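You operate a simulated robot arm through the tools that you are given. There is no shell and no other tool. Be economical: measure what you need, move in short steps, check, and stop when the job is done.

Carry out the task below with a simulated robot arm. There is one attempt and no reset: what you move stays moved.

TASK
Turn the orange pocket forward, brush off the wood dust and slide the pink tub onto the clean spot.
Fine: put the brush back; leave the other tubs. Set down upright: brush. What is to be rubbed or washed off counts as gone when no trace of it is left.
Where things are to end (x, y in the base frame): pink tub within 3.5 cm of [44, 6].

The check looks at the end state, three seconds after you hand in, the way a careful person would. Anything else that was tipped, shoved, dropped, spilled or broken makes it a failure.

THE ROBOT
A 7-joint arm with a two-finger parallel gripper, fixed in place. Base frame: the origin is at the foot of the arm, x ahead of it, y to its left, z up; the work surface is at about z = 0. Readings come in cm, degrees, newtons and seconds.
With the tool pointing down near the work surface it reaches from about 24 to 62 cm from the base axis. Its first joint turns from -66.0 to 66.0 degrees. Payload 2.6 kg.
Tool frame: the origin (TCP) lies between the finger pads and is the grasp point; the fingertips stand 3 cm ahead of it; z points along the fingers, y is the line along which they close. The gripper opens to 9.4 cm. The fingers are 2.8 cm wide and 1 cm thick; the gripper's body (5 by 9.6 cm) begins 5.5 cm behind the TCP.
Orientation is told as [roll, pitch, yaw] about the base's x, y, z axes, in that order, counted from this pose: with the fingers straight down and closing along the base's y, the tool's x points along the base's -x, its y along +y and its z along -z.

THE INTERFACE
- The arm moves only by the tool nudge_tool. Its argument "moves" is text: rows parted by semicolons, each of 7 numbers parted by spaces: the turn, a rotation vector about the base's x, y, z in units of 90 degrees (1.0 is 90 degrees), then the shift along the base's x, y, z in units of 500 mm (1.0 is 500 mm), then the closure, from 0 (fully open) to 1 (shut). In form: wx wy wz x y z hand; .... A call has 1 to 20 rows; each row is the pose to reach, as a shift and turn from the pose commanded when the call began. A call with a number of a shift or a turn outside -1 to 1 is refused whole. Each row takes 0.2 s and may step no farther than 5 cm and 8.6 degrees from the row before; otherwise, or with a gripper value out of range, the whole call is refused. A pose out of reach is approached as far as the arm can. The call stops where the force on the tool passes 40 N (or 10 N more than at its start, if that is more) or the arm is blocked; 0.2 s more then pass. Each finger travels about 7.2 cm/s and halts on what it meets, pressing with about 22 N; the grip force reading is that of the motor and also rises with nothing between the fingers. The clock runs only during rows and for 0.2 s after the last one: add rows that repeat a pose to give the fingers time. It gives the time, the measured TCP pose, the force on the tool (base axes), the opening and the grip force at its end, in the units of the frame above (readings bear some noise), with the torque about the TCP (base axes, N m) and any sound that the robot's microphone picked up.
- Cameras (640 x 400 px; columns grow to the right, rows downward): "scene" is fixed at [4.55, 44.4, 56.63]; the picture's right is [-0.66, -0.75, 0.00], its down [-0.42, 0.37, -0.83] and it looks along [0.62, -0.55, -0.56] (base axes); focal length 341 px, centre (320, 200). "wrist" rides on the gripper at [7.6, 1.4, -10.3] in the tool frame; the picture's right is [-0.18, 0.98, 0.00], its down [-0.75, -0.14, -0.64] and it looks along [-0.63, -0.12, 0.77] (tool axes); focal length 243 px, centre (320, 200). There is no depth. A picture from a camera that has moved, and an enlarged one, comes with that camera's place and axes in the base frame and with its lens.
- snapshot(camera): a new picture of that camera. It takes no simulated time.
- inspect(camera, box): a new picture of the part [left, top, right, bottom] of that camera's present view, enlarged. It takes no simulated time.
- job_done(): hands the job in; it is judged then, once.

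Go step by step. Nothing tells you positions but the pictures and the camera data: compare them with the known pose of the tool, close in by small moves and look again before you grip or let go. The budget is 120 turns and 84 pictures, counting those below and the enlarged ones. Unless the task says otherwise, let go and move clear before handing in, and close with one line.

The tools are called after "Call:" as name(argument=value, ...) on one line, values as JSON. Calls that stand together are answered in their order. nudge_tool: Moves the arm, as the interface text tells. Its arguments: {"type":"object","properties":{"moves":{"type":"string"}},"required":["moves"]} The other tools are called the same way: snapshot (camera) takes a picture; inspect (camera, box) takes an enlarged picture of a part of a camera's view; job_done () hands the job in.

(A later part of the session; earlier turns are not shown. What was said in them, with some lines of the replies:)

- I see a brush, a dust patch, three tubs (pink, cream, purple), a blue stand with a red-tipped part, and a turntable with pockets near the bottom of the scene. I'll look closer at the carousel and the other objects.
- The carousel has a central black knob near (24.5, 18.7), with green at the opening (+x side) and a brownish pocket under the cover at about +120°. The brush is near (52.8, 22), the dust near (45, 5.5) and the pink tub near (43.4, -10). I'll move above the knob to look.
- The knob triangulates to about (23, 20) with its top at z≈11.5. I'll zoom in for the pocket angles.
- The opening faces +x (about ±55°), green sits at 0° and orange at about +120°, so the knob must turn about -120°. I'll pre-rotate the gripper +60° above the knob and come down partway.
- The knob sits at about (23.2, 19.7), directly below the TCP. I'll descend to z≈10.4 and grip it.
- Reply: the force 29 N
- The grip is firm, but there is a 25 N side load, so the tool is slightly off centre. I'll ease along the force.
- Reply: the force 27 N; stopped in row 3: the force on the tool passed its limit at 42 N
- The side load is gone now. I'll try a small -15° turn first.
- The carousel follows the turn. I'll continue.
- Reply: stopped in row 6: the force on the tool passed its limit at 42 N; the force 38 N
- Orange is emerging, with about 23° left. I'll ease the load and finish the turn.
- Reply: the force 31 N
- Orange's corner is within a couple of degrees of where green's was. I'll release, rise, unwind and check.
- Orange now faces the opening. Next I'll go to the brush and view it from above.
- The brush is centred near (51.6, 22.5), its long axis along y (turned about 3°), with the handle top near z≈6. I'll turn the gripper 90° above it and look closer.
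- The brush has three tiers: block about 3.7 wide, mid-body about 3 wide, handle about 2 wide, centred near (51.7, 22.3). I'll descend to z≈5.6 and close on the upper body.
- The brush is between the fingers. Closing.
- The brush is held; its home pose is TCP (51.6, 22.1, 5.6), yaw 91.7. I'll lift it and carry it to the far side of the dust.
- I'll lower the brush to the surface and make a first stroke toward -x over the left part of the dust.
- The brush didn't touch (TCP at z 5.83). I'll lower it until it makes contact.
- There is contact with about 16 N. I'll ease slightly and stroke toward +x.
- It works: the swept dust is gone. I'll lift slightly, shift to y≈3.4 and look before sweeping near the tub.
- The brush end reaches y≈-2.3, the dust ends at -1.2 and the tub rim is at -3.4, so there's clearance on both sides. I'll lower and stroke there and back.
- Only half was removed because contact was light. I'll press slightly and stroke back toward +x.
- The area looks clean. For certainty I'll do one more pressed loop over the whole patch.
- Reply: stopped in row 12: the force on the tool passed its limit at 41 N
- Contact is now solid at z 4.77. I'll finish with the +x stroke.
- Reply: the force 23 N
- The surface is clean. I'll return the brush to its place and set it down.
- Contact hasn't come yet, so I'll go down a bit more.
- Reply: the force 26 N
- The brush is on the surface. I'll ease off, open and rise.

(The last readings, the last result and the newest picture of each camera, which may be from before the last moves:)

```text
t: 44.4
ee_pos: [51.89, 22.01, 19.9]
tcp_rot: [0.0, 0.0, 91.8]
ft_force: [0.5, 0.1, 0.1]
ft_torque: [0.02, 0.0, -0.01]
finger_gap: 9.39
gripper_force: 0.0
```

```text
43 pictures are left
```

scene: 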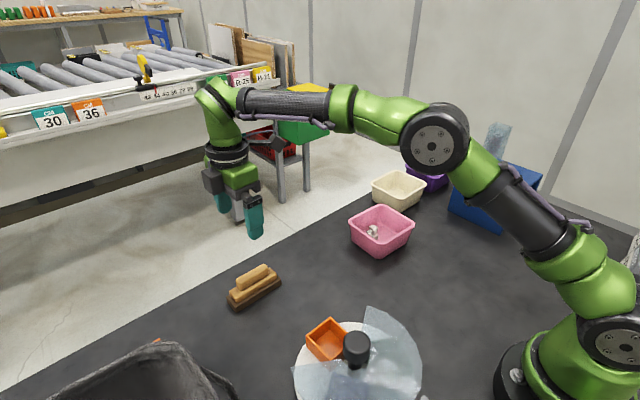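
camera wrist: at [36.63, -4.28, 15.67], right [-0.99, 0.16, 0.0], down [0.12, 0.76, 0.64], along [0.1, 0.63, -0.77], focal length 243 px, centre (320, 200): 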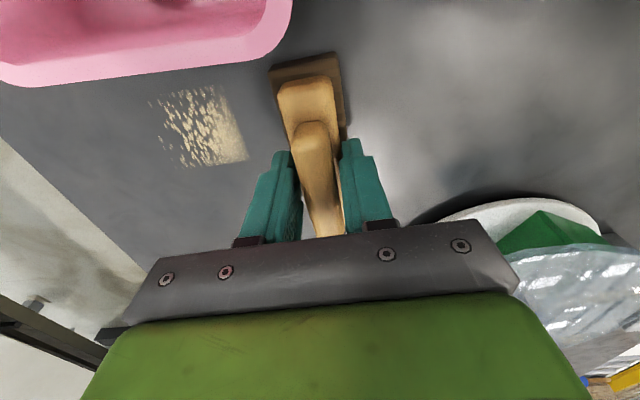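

Call:
inspect(camera="scene", box=[200, 230, 360, 330])

```text
4.00 times, centred on (280, 280) of scene
camera zoom: at [4.55, 44.4, 56.63], right [-0.66, -0.75, 0.0], down [-0.42, 0.37, -0.83], along [0.62, -0.55, -0.56], focal length 1364 px, centre (480, -120)
```

zoom: 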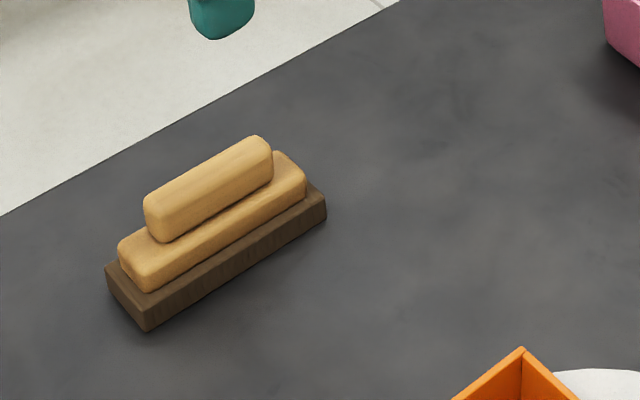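

The brush is upright but got dragged about 2 cm toward -x on release. I'll regrip it a bit higher, and shift it back.

Call:
nudge_tool(moves="0 0 0 -0.02 0 -0.08 0; 0 0 0 -0.04 0 -0.16 0; 0 0 0 -0.04 0 -0.22 0; 0 0 0 -0.04 0 -0.26 0; 0 0 0 -0.04 0 -0.284 0; 0 0 0 -0.04 0 -0.284 0")

Call:
snapshot(camera="wrist")

```text
t: 45.8
ee_pos: [49.69, 22.17, 5.48]
tcp_rot: [0.1, 0.1, 91.7]
ft_force: [0.1, 0.2, 0.9]
ft_torque: [-0.01, -0.01, -0.01]
finger_gap: 9.41
gripper_force: 0.0
```

```text
41 pictures are left
camera wrist: at [48.52, 14.57, 15.68], right [-0.99, 0.15, 0.0], down [0.12, 0.76, 0.64], along [0.1, 0.63, -0.77], focal length 243 px, centre (320, 200)
```

wrist: 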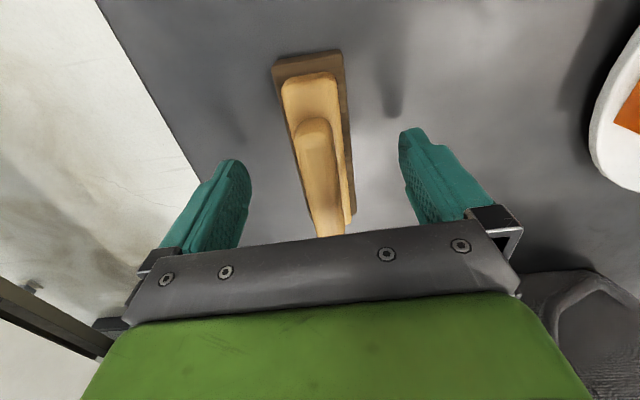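

It is centred as before. I'll grip, lift slightly, shift +2 cm and lower.

Call:
nudge_tool(moves="0 0 0 0 0 0 0.3; 0 0 0 0 0 0 0.5; 0 0 0 0 0 0 0.7; 0 0 0 0 0 0 0.85; 0 0 0 0 0 0 0.85; 0 0 0 0 0 0 0.85; 0 0 0 0 0 0.02 0.85; 0 0 0 0.02 0 0.02 0.85; 0 0 0 0.039 0 0.02 0.85; 0 0 0 0.039 0 0.01 0.85; 0 0 0 0.039 0 0.003 0.85; 0 0 0 0.039 0 0.001 0.85; 0 0 0 0.039 0 0.001 0.85")

```text
t: 48.6
ee_pos: [51.83, 22.1, 5.6]
tcp_rot: [-0.1, 0.0, 91.7]
ft_force: [-0.8, -0.1, -1.4]
ft_torque: [-0.01, -0.02, 0.0]
finger_gap: 2.73
gripper_force: 22.5
```

Call:
nudge_tool(moves="0 0 0 -0.002 0 -0.001 0.85; 0 0 0 -0.002 0 -0.002 0.85; 0 0 0 -0.002 0 -0.002 0.85")

```text
t: 49.4
ee_pos: [51.72, 22.15, 5.51]
tcp_rot: [-0.3, 0.1, 91.7]
ft_force: [-3.7, -2.8, 10.7]
ft_torque: [-0.28, 0.2, 0.01]
finger_gap: 2.73
gripper_force: 21.9
```

Light contact. Releasing and rising.

Call:
nudge_tool(moves="0 0 0 0 0 0.0015 0.85; 0 0 0 0 0 0.0015 0.6; 0 0 0 0 0 0.0015 0.3; 0 0 0 0 0 0.0015 0; 0 0 0 0 0 0.0015 0; 0 0 0 0 0 0.0015 0; 0 0 0 0 0 0.05 0; 0 0 0 0 0 0.14 0; 0 0 0 0 0 0.23 0; 0 0 0 0 0 0.3 0")

Call:
inspect(camera="scene", box=[200, 230, 360, 330])

```text
t: 51.6
ee_pos: [51.76, 22.27, 20.49]
tcp_rot: [-0.2, 0.0, 91.6]
ft_force: [-0.3, 0.4, 0.0]
ft_torque: [0.02, -0.02, 0.0]
finger_gap: 9.4
gripper_force: 0.0
```

```text
4.00 times, centred on (280, 280) of scene
camera zoom: at [4.55, 44.4, 56.63], right [-0.66, -0.75, 0.0], down [-0.42, 0.37, -0.83], along [0.62, -0.55, -0.56], focal length 1364 px, centre (480, -120)
```

zoom: 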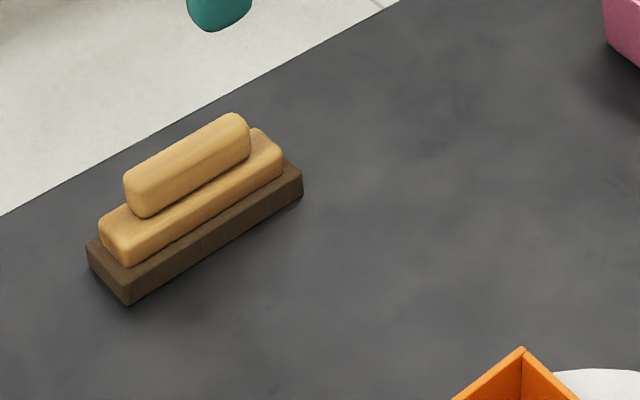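

The brush is back exactly where it was. Now the pink tub: I'll turn the gripper back to yaw 0 and move above its +y wall to look.

Call:
nudge_tool(moves="0 0 -0.085 -0.015 -0.044 0 0; 0 0 -0.17 -0.03 -0.088 0 0; 0 0 -0.255 -0.045 -0.132 0 0; 0 0 -0.34 -0.06 -0.176 0 0; 0 0 -0.425 -0.075 -0.22 0 0; 0 0 -0.51 -0.09 -0.264 0 0; 0 0 -0.594 -0.105 -0.308 0 0; 0 0 -0.679 -0.12 -0.352 0 0; 0 0 -0.764 -0.135 -0.396 0 0; 0 0 -0.849 -0.15 -0.44 0 0; 0 0 -0.934 -0.165 -0.484 0 0; 0 0 -1.0 -0.176 -0.525 0 0; 0 0 -1.0 -0.176 -0.525 -0.05 0; 0 0 -1.0 -0.176 -0.525 -0.05 0")

Call:
snapshot(camera="wrist")

Call:
snapshot(camera="scene")

```text
t: 54.6
ee_pos: [42.91, -4.12, 17.69]
tcp_rot: [-0.1, 0.1, 1.7]
ft_force: [-0.1, -0.5, -0.6]
ft_torque: [0.01, 0.0, -0.01]
finger_gap: 9.41
gripper_force: 0.1
```

```text
39 pictures are left
camera wrist: at [35.2, -2.86, 27.97], right [0.16, 0.99, 0.0], down [0.76, -0.12, 0.64], along [0.63, -0.1, -0.77], focal length 243 px, centre (320, 200)
```

wrist: 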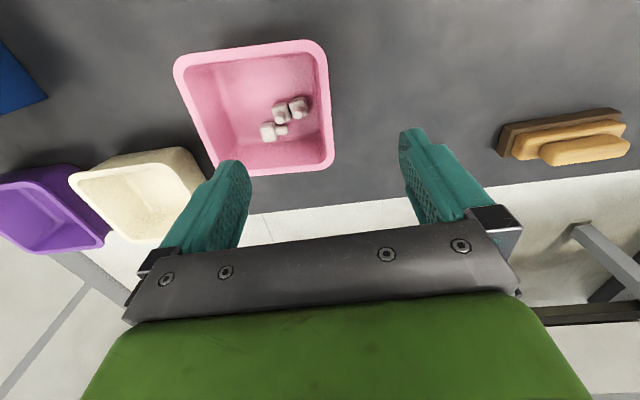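

```text
38 pictures are left
```

scene: 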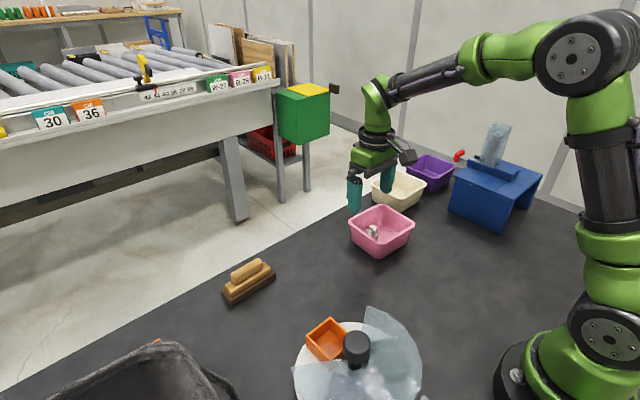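

The tub's rim spans about x 38–49, y -15.7 to -3.4, with the cubes at x≥43. I'll straddle the +y wall at x≈40.8 with the fingers partly closed, stopping just above to check.

Call:
nudge_tool(moves="0 0 -0.02 -0.02 0.002 -0.06 0.2; 0 0 -0.041 -0.042 0.004 -0.12 0.47; 0 0 -0.041 -0.042 0.004 -0.16 0.47; 0 0 -0.041 -0.042 0.004 -0.17 0.47; 0 0 -0.041 -0.042 0.004 -0.17 0.47")

Call:
snapshot(camera="wrist")

Call:
inspect(camera="scene", box=[310, 160, 450, 270])

```text
t: 55.8
ee_pos: [40.79, -3.91, 9.35]
tcp_rot: [-0.1, 0.1, -2.0]
ft_force: [0.1, -0.4, -0.3]
ft_torque: [0.04, -0.01, -0.02]
finger_gap: 4.97
gripper_force: 0.0
```

```text
37 pictures are left
camera wrist: at [33.28, -2.22, 19.55], right [0.22, 0.98, 0.0], down [0.75, -0.17, 0.64], along [0.63, -0.14, -0.77], focal length 243 px, centre (320, 200)
```

wrist: 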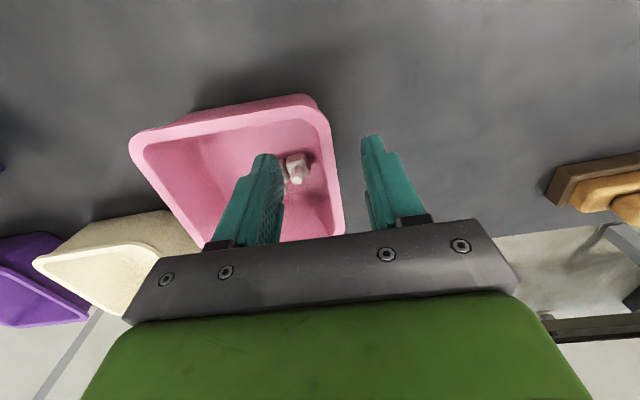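

```text
3.64 times, centred on (380, 215) of scene
camera zoom: at [4.55, 44.4, 56.63], right [-0.66, -0.75, 0.0], down [-0.42, 0.37, -0.83], along [0.62, -0.55, -0.56], focal length 1240 px, centre (102, 146)
```

zoom: 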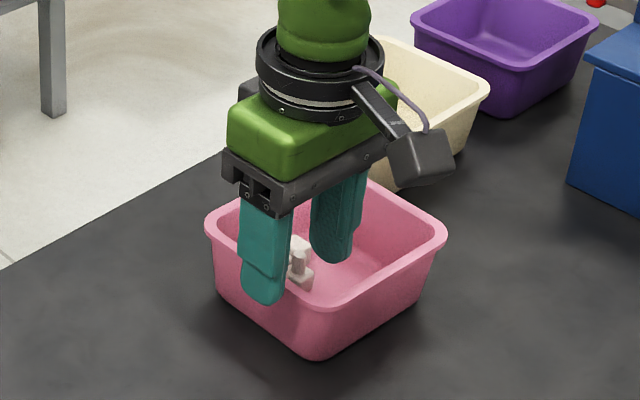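

The fingers straddle the wall with the cubes clear. Lowering to z≈5 and closing gently.

Call:
nudge_tool(moves="0 0 0 0 0 -0.03 0.47; 0 0 0 0 0 -0.06 0.47; 0 0 0 0 0 -0.085 0.47; 0 0 0 0 0 -0.085 0.47")

Call:
snapshot(camera="wrist")

Call:
inspect(camera="scene", box=[310, 160, 450, 270])

```text
t: 56.8
ee_pos: [40.79, -4.02, 5.06]
tcp_rot: [-0.1, 0.1, -2.0]
ft_force: [-0.5, 0.6, -0.2]
ft_torque: [0.02, 0.01, -0.01]
finger_gap: 4.96
gripper_force: 0.1
```

```text
35 pictures are left
camera wrist: at [33.26, -2.24, 15.42], right [0.22, 0.98, 0.0], down [0.75, -0.17, 0.64], along [0.63, -0.14, -0.77], focal length 243 px, centre (320, 200)
```

wrist: 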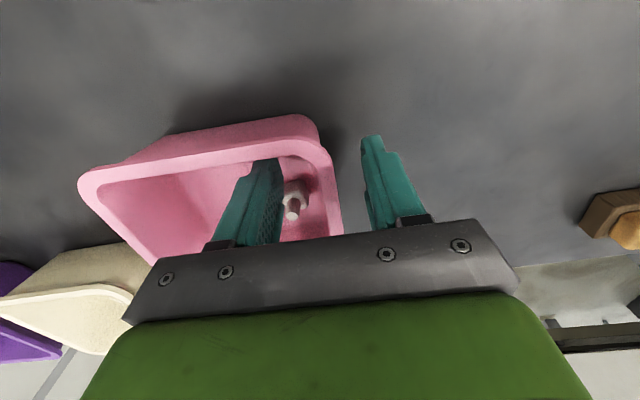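

```text
3.64 times, centred on (380, 215) of scene
camera zoom: at [4.55, 44.4, 56.63], right [-0.66, -0.75, 0.0], down [-0.42, 0.37, -0.83], along [0.62, -0.55, -0.56], focal length 1240 px, centre (102, 146)
```

zoom: 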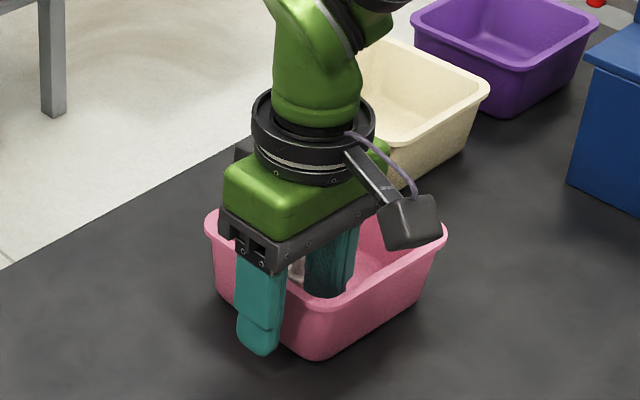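

In position; closing on the wall.

Call:
nudge_tool(moves="0 0 0 0 0 0 0.6; 0 0 0 0 0 0 0.75; 0 0 0 0 0 0 0.85; 0 0 0 0 0 0 0.92; 0 0 0 0 0 0 0.97; 0 0 0 0 0 0 0.97; 0 0 0 0 0 0 0.97")

Call:
inspect(camera="scene", box=[310, 160, 450, 270])

Call:
snapshot(camera="wrist")

```text
t: 58.4
ee_pos: [40.84, -4.0, 5.21]
tcp_rot: [-0.2, 0.0, -2.1]
ft_force: [-1.1, -0.6, 2.7]
ft_torque: [-0.47, 0.08, -0.02]
finger_gap: 0.85
gripper_force: 22.1
```

```text
3.64 times, centred on (380, 215) of scene
camera zoom: at [4.55, 44.4, 56.63], right [-0.66, -0.75, 0.0], down [-0.42, 0.37, -0.83], along [0.62, -0.55, -0.56], focal length 1240 px, centre (102, 146)
```

zoom: 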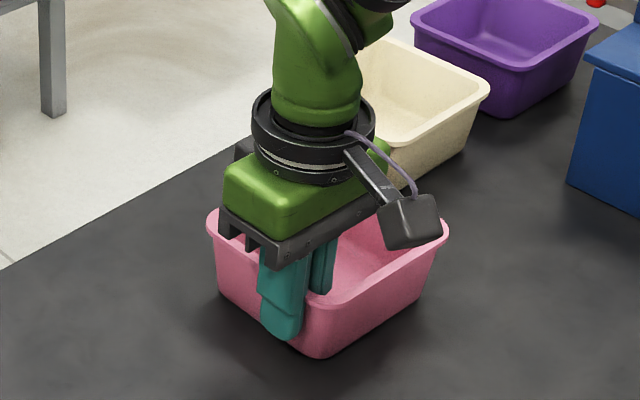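

```text
32 pictures are left
camera wrist: at [33.27, -2.26, 15.44], right [0.22, 0.98, 0.0], down [0.75, -0.17, 0.64], along [0.63, -0.14, -0.77], focal length 243 px, centre (320, 200)
```

wrist: 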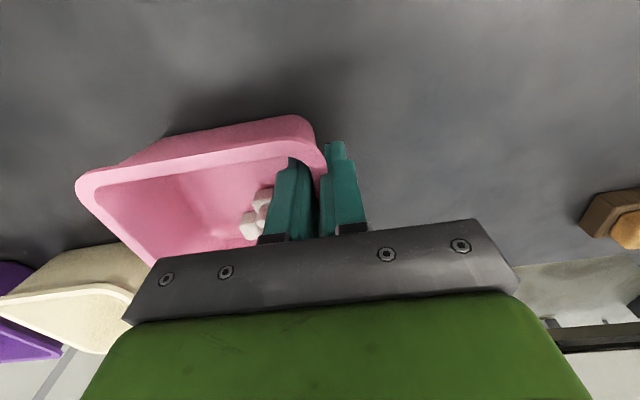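

The tub wall is held. I'll slide +y by about 15.6 cm at a gentle pace.

Call:
nudge_tool(moves="0 0 0 0 0.01 0 0.97; 0 0 0 0.001 0.03 0 0.97; 0 0 0 0.002 0.055 0 0.97; 0 0 0 0.003 0.08 0 0.97; 0 0 0 0.004 0.105 0 0.97; 0 0 0 0.005 0.13 0 0.97; 0 0 0 0.006 0.155 0 0.97; 0 0 0 0.007 0.18 0 0.97; 0 0 0 0.008 0.205 0 0.97; 0 0 0 0.009 0.23 0 0.97; 0 0 0 0.01 0.255 0 0.97; 0 0 0 0.011 0.28 0 0.97; 0 0 0 0.012 0.3 0 0.97; 0 0 0 0.012 0.312 0 0.97; 0 0 0 0.012 0.312 0 0.97")

Call:
snapshot(camera="scene")

```text
t: 61.6
ee_pos: [41.34, 11.64, 5.08]
tcp_rot: [-0.2, 0.0, -2.1]
ft_force: [-0.8, -4.7, 14.1]
ft_torque: [-0.58, 0.14, 0.07]
finger_gap: 0.86
gripper_force: 22.1
```

```text
31 pictures are left
```

scene: 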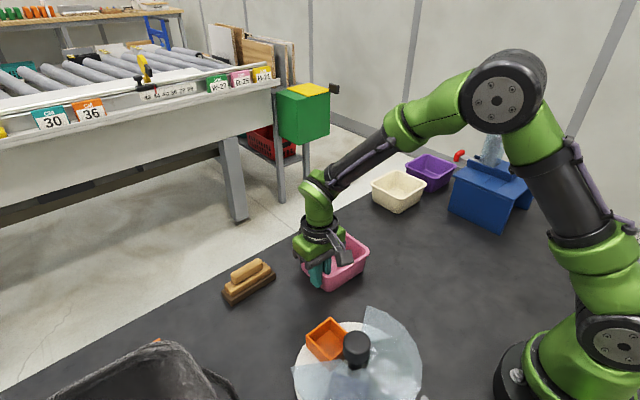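

The tub slid over. I'll open modestly and rise.

Call:
nudge_tool(moves="0 0 0 0 0 0.001 0.97; 0 0 0 0 0 0.001 0.9; 0 0 0 0 0 0.001 0.8; 0 0 0 0 0 0.001 0.72; 0 0 0 0 0 0.001 0.72; 0 0 0 0 0 0.04 0.72; 0 0 0 0 0 0.08 0.72; 0 0 0 0 0 0.16 0.72; 0 0 0 -0.08 0 0.25 0.5; 0 0 0 -0.16 0 0.34 0.3; 0 0 0 -0.24 -0.03 0.4 0; 0 0 0 -0.24 -0.1 0.4 0")

Call:
snapshot(camera="scene")

Call:
snapshot(camera="wrist")

Call:
inspect(camera="scene", box=[220, 190, 440, 328])

```text
refused: row 9 steps farther than a row can; nothing moved
```

```text
30 pictures are left
```

scene: 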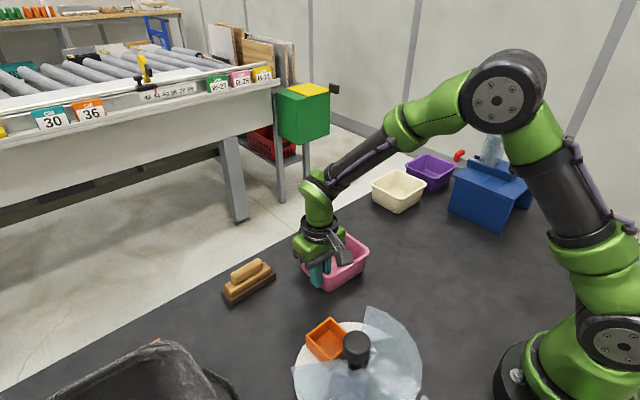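

```text
29 pictures are left
camera wrist: at [33.88, 13.38, 15.31], right [0.22, 0.98, 0.0], down [0.75, -0.17, 0.64], along [0.63, -0.14, -0.77], focal length 243 px, centre (320, 200)
```

wrist: 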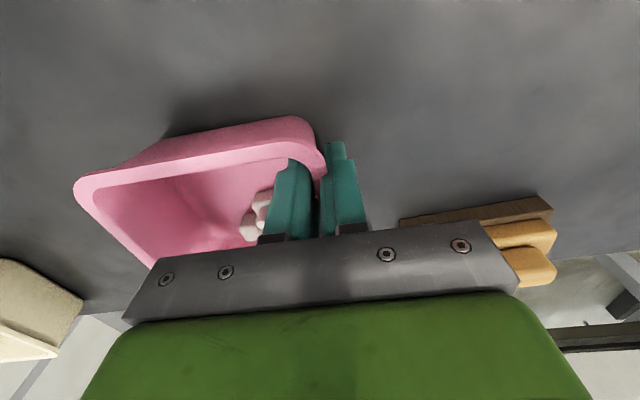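

```text
2.90 times, centred on (330, 259) of scene
camera zoom: at [4.54, 44.4, 56.63], right [-0.66, -0.75, 0.0], down [-0.42, 0.37, -0.83], along [0.62, -0.55, -0.56], focal length 989 px, centre (291, 29)
```

zoom: 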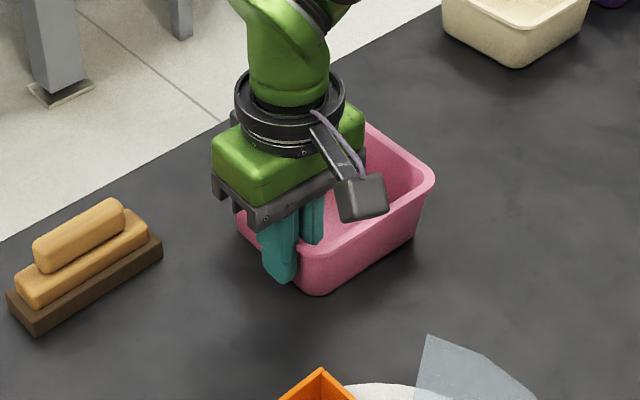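

One row's step was too large, so nothing moved. Retrying the release with smaller steps.

Call:
nudge_tool(moves="0 0 0 0 0 0.001 0.97; 0 0 0 0 0 0.001 0.9; 0 0 0 0 0 0.001 0.8; 0 0 0 0 0 0.001 0.72; 0 0 0 0 0 0.001 0.72; 0 0 0 0 0 0.04 0.72; 0 0 0 0 0 0.08 0.72; 0 0 0 0 0 0.16 0.72; 0 0 0 0 0 0.24 0.5; 0 0 0 -0.06 -0.02 0.3 0.3; 0 0 0 -0.12 -0.04 0.36 0; 0 0 0 -0.18 -0.08 0.4 0; 0 0 0 -0.18 -0.08 0.4 0")

Call:
snapshot(camera="scene")

Call:
snapshot(camera="wrist")

```text
t: 64.4
ee_pos: [32.44, 7.83, 24.94]
tcp_rot: [-0.2, 0.1, -1.9]
ft_force: [0.1, 0.6, 0.7]
ft_torque: [0.03, -0.02, -0.01]
finger_gap: 9.39
gripper_force: 0.0
```

```text
27 pictures are left
```

scene: 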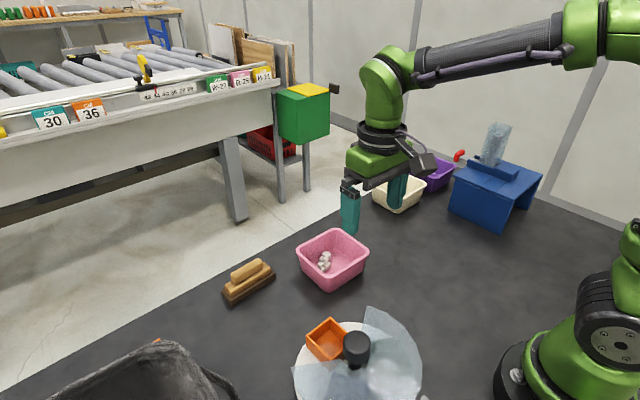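

```text
26 pictures are left
camera wrist: at [24.96, 9.57, 35.16], right [0.22, 0.98, 0.0], down [0.75, -0.17, 0.64], along [0.63, -0.14, -0.77], focal length 243 px, centre (320, 200)
```

wrist: 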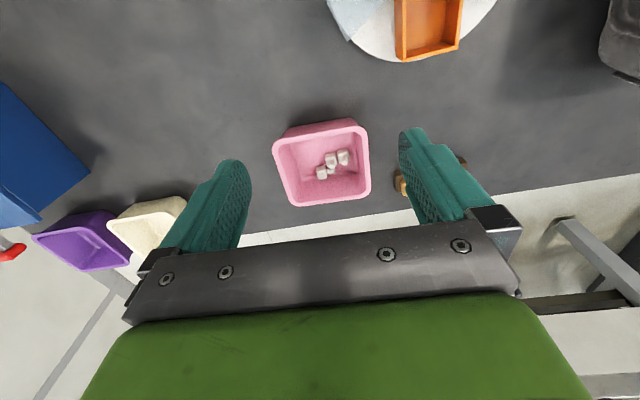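

The tub centre reads about (43.9, 5.7), on target. I'll do one last check of the scene.

Call:
inspect(camera="scene", box=[200, 160, 460, 370])

Call:
inspect(camera="wrist", box=[220, 60, 460, 230])

```text
1.90 times, centred on (330, 265) of scene
camera zoom: at [4.55, 44.4, 56.63], right [-0.66, -0.75, 0.0], down [-0.42, 0.37, -0.83], along [0.62, -0.55, -0.56], focal length 650 px, centre (301, 76)
```

zoom: 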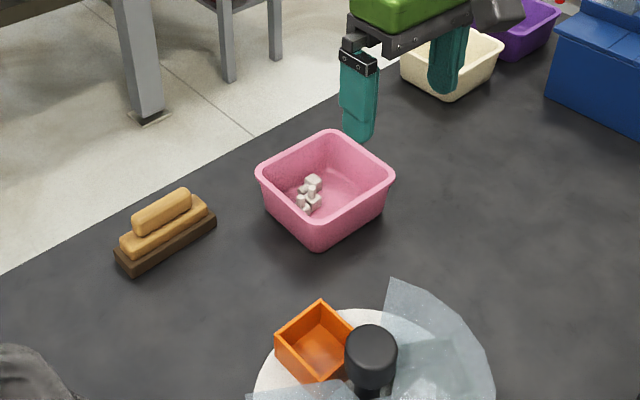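

```text
2.35 times, centred on (340, 145) of wrist
camera zoom: at [24.96, 9.57, 35.16], right [0.22, 0.98, 0.0], down [0.75, -0.17, 0.64], along [0.63, -0.14, -0.77], focal length 571 px, centre (273, 329)
```

zoom: 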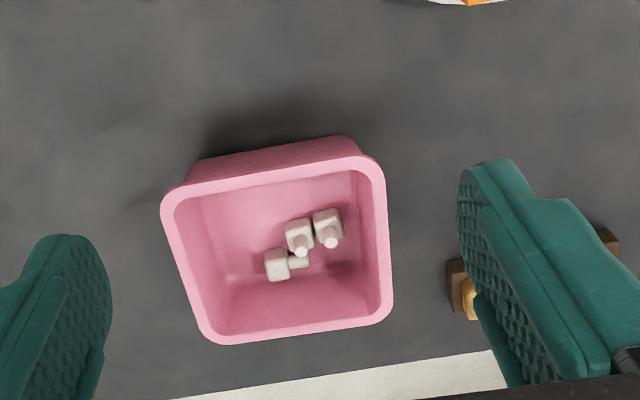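

The orange pocket faces forward, no dust is visible, the brush is upright in its place, the pink tub is on the clean spot, and the other tubs are untouched. Handing in.

Call:
job_done()

```text
The job is handed in.
```

The job is handed in: the orange pocket faces forward, no wood dust is visible, the brush is back upright in its place, and the pink tub sits at about (43.9, 5.7), with the other tubs untouched.
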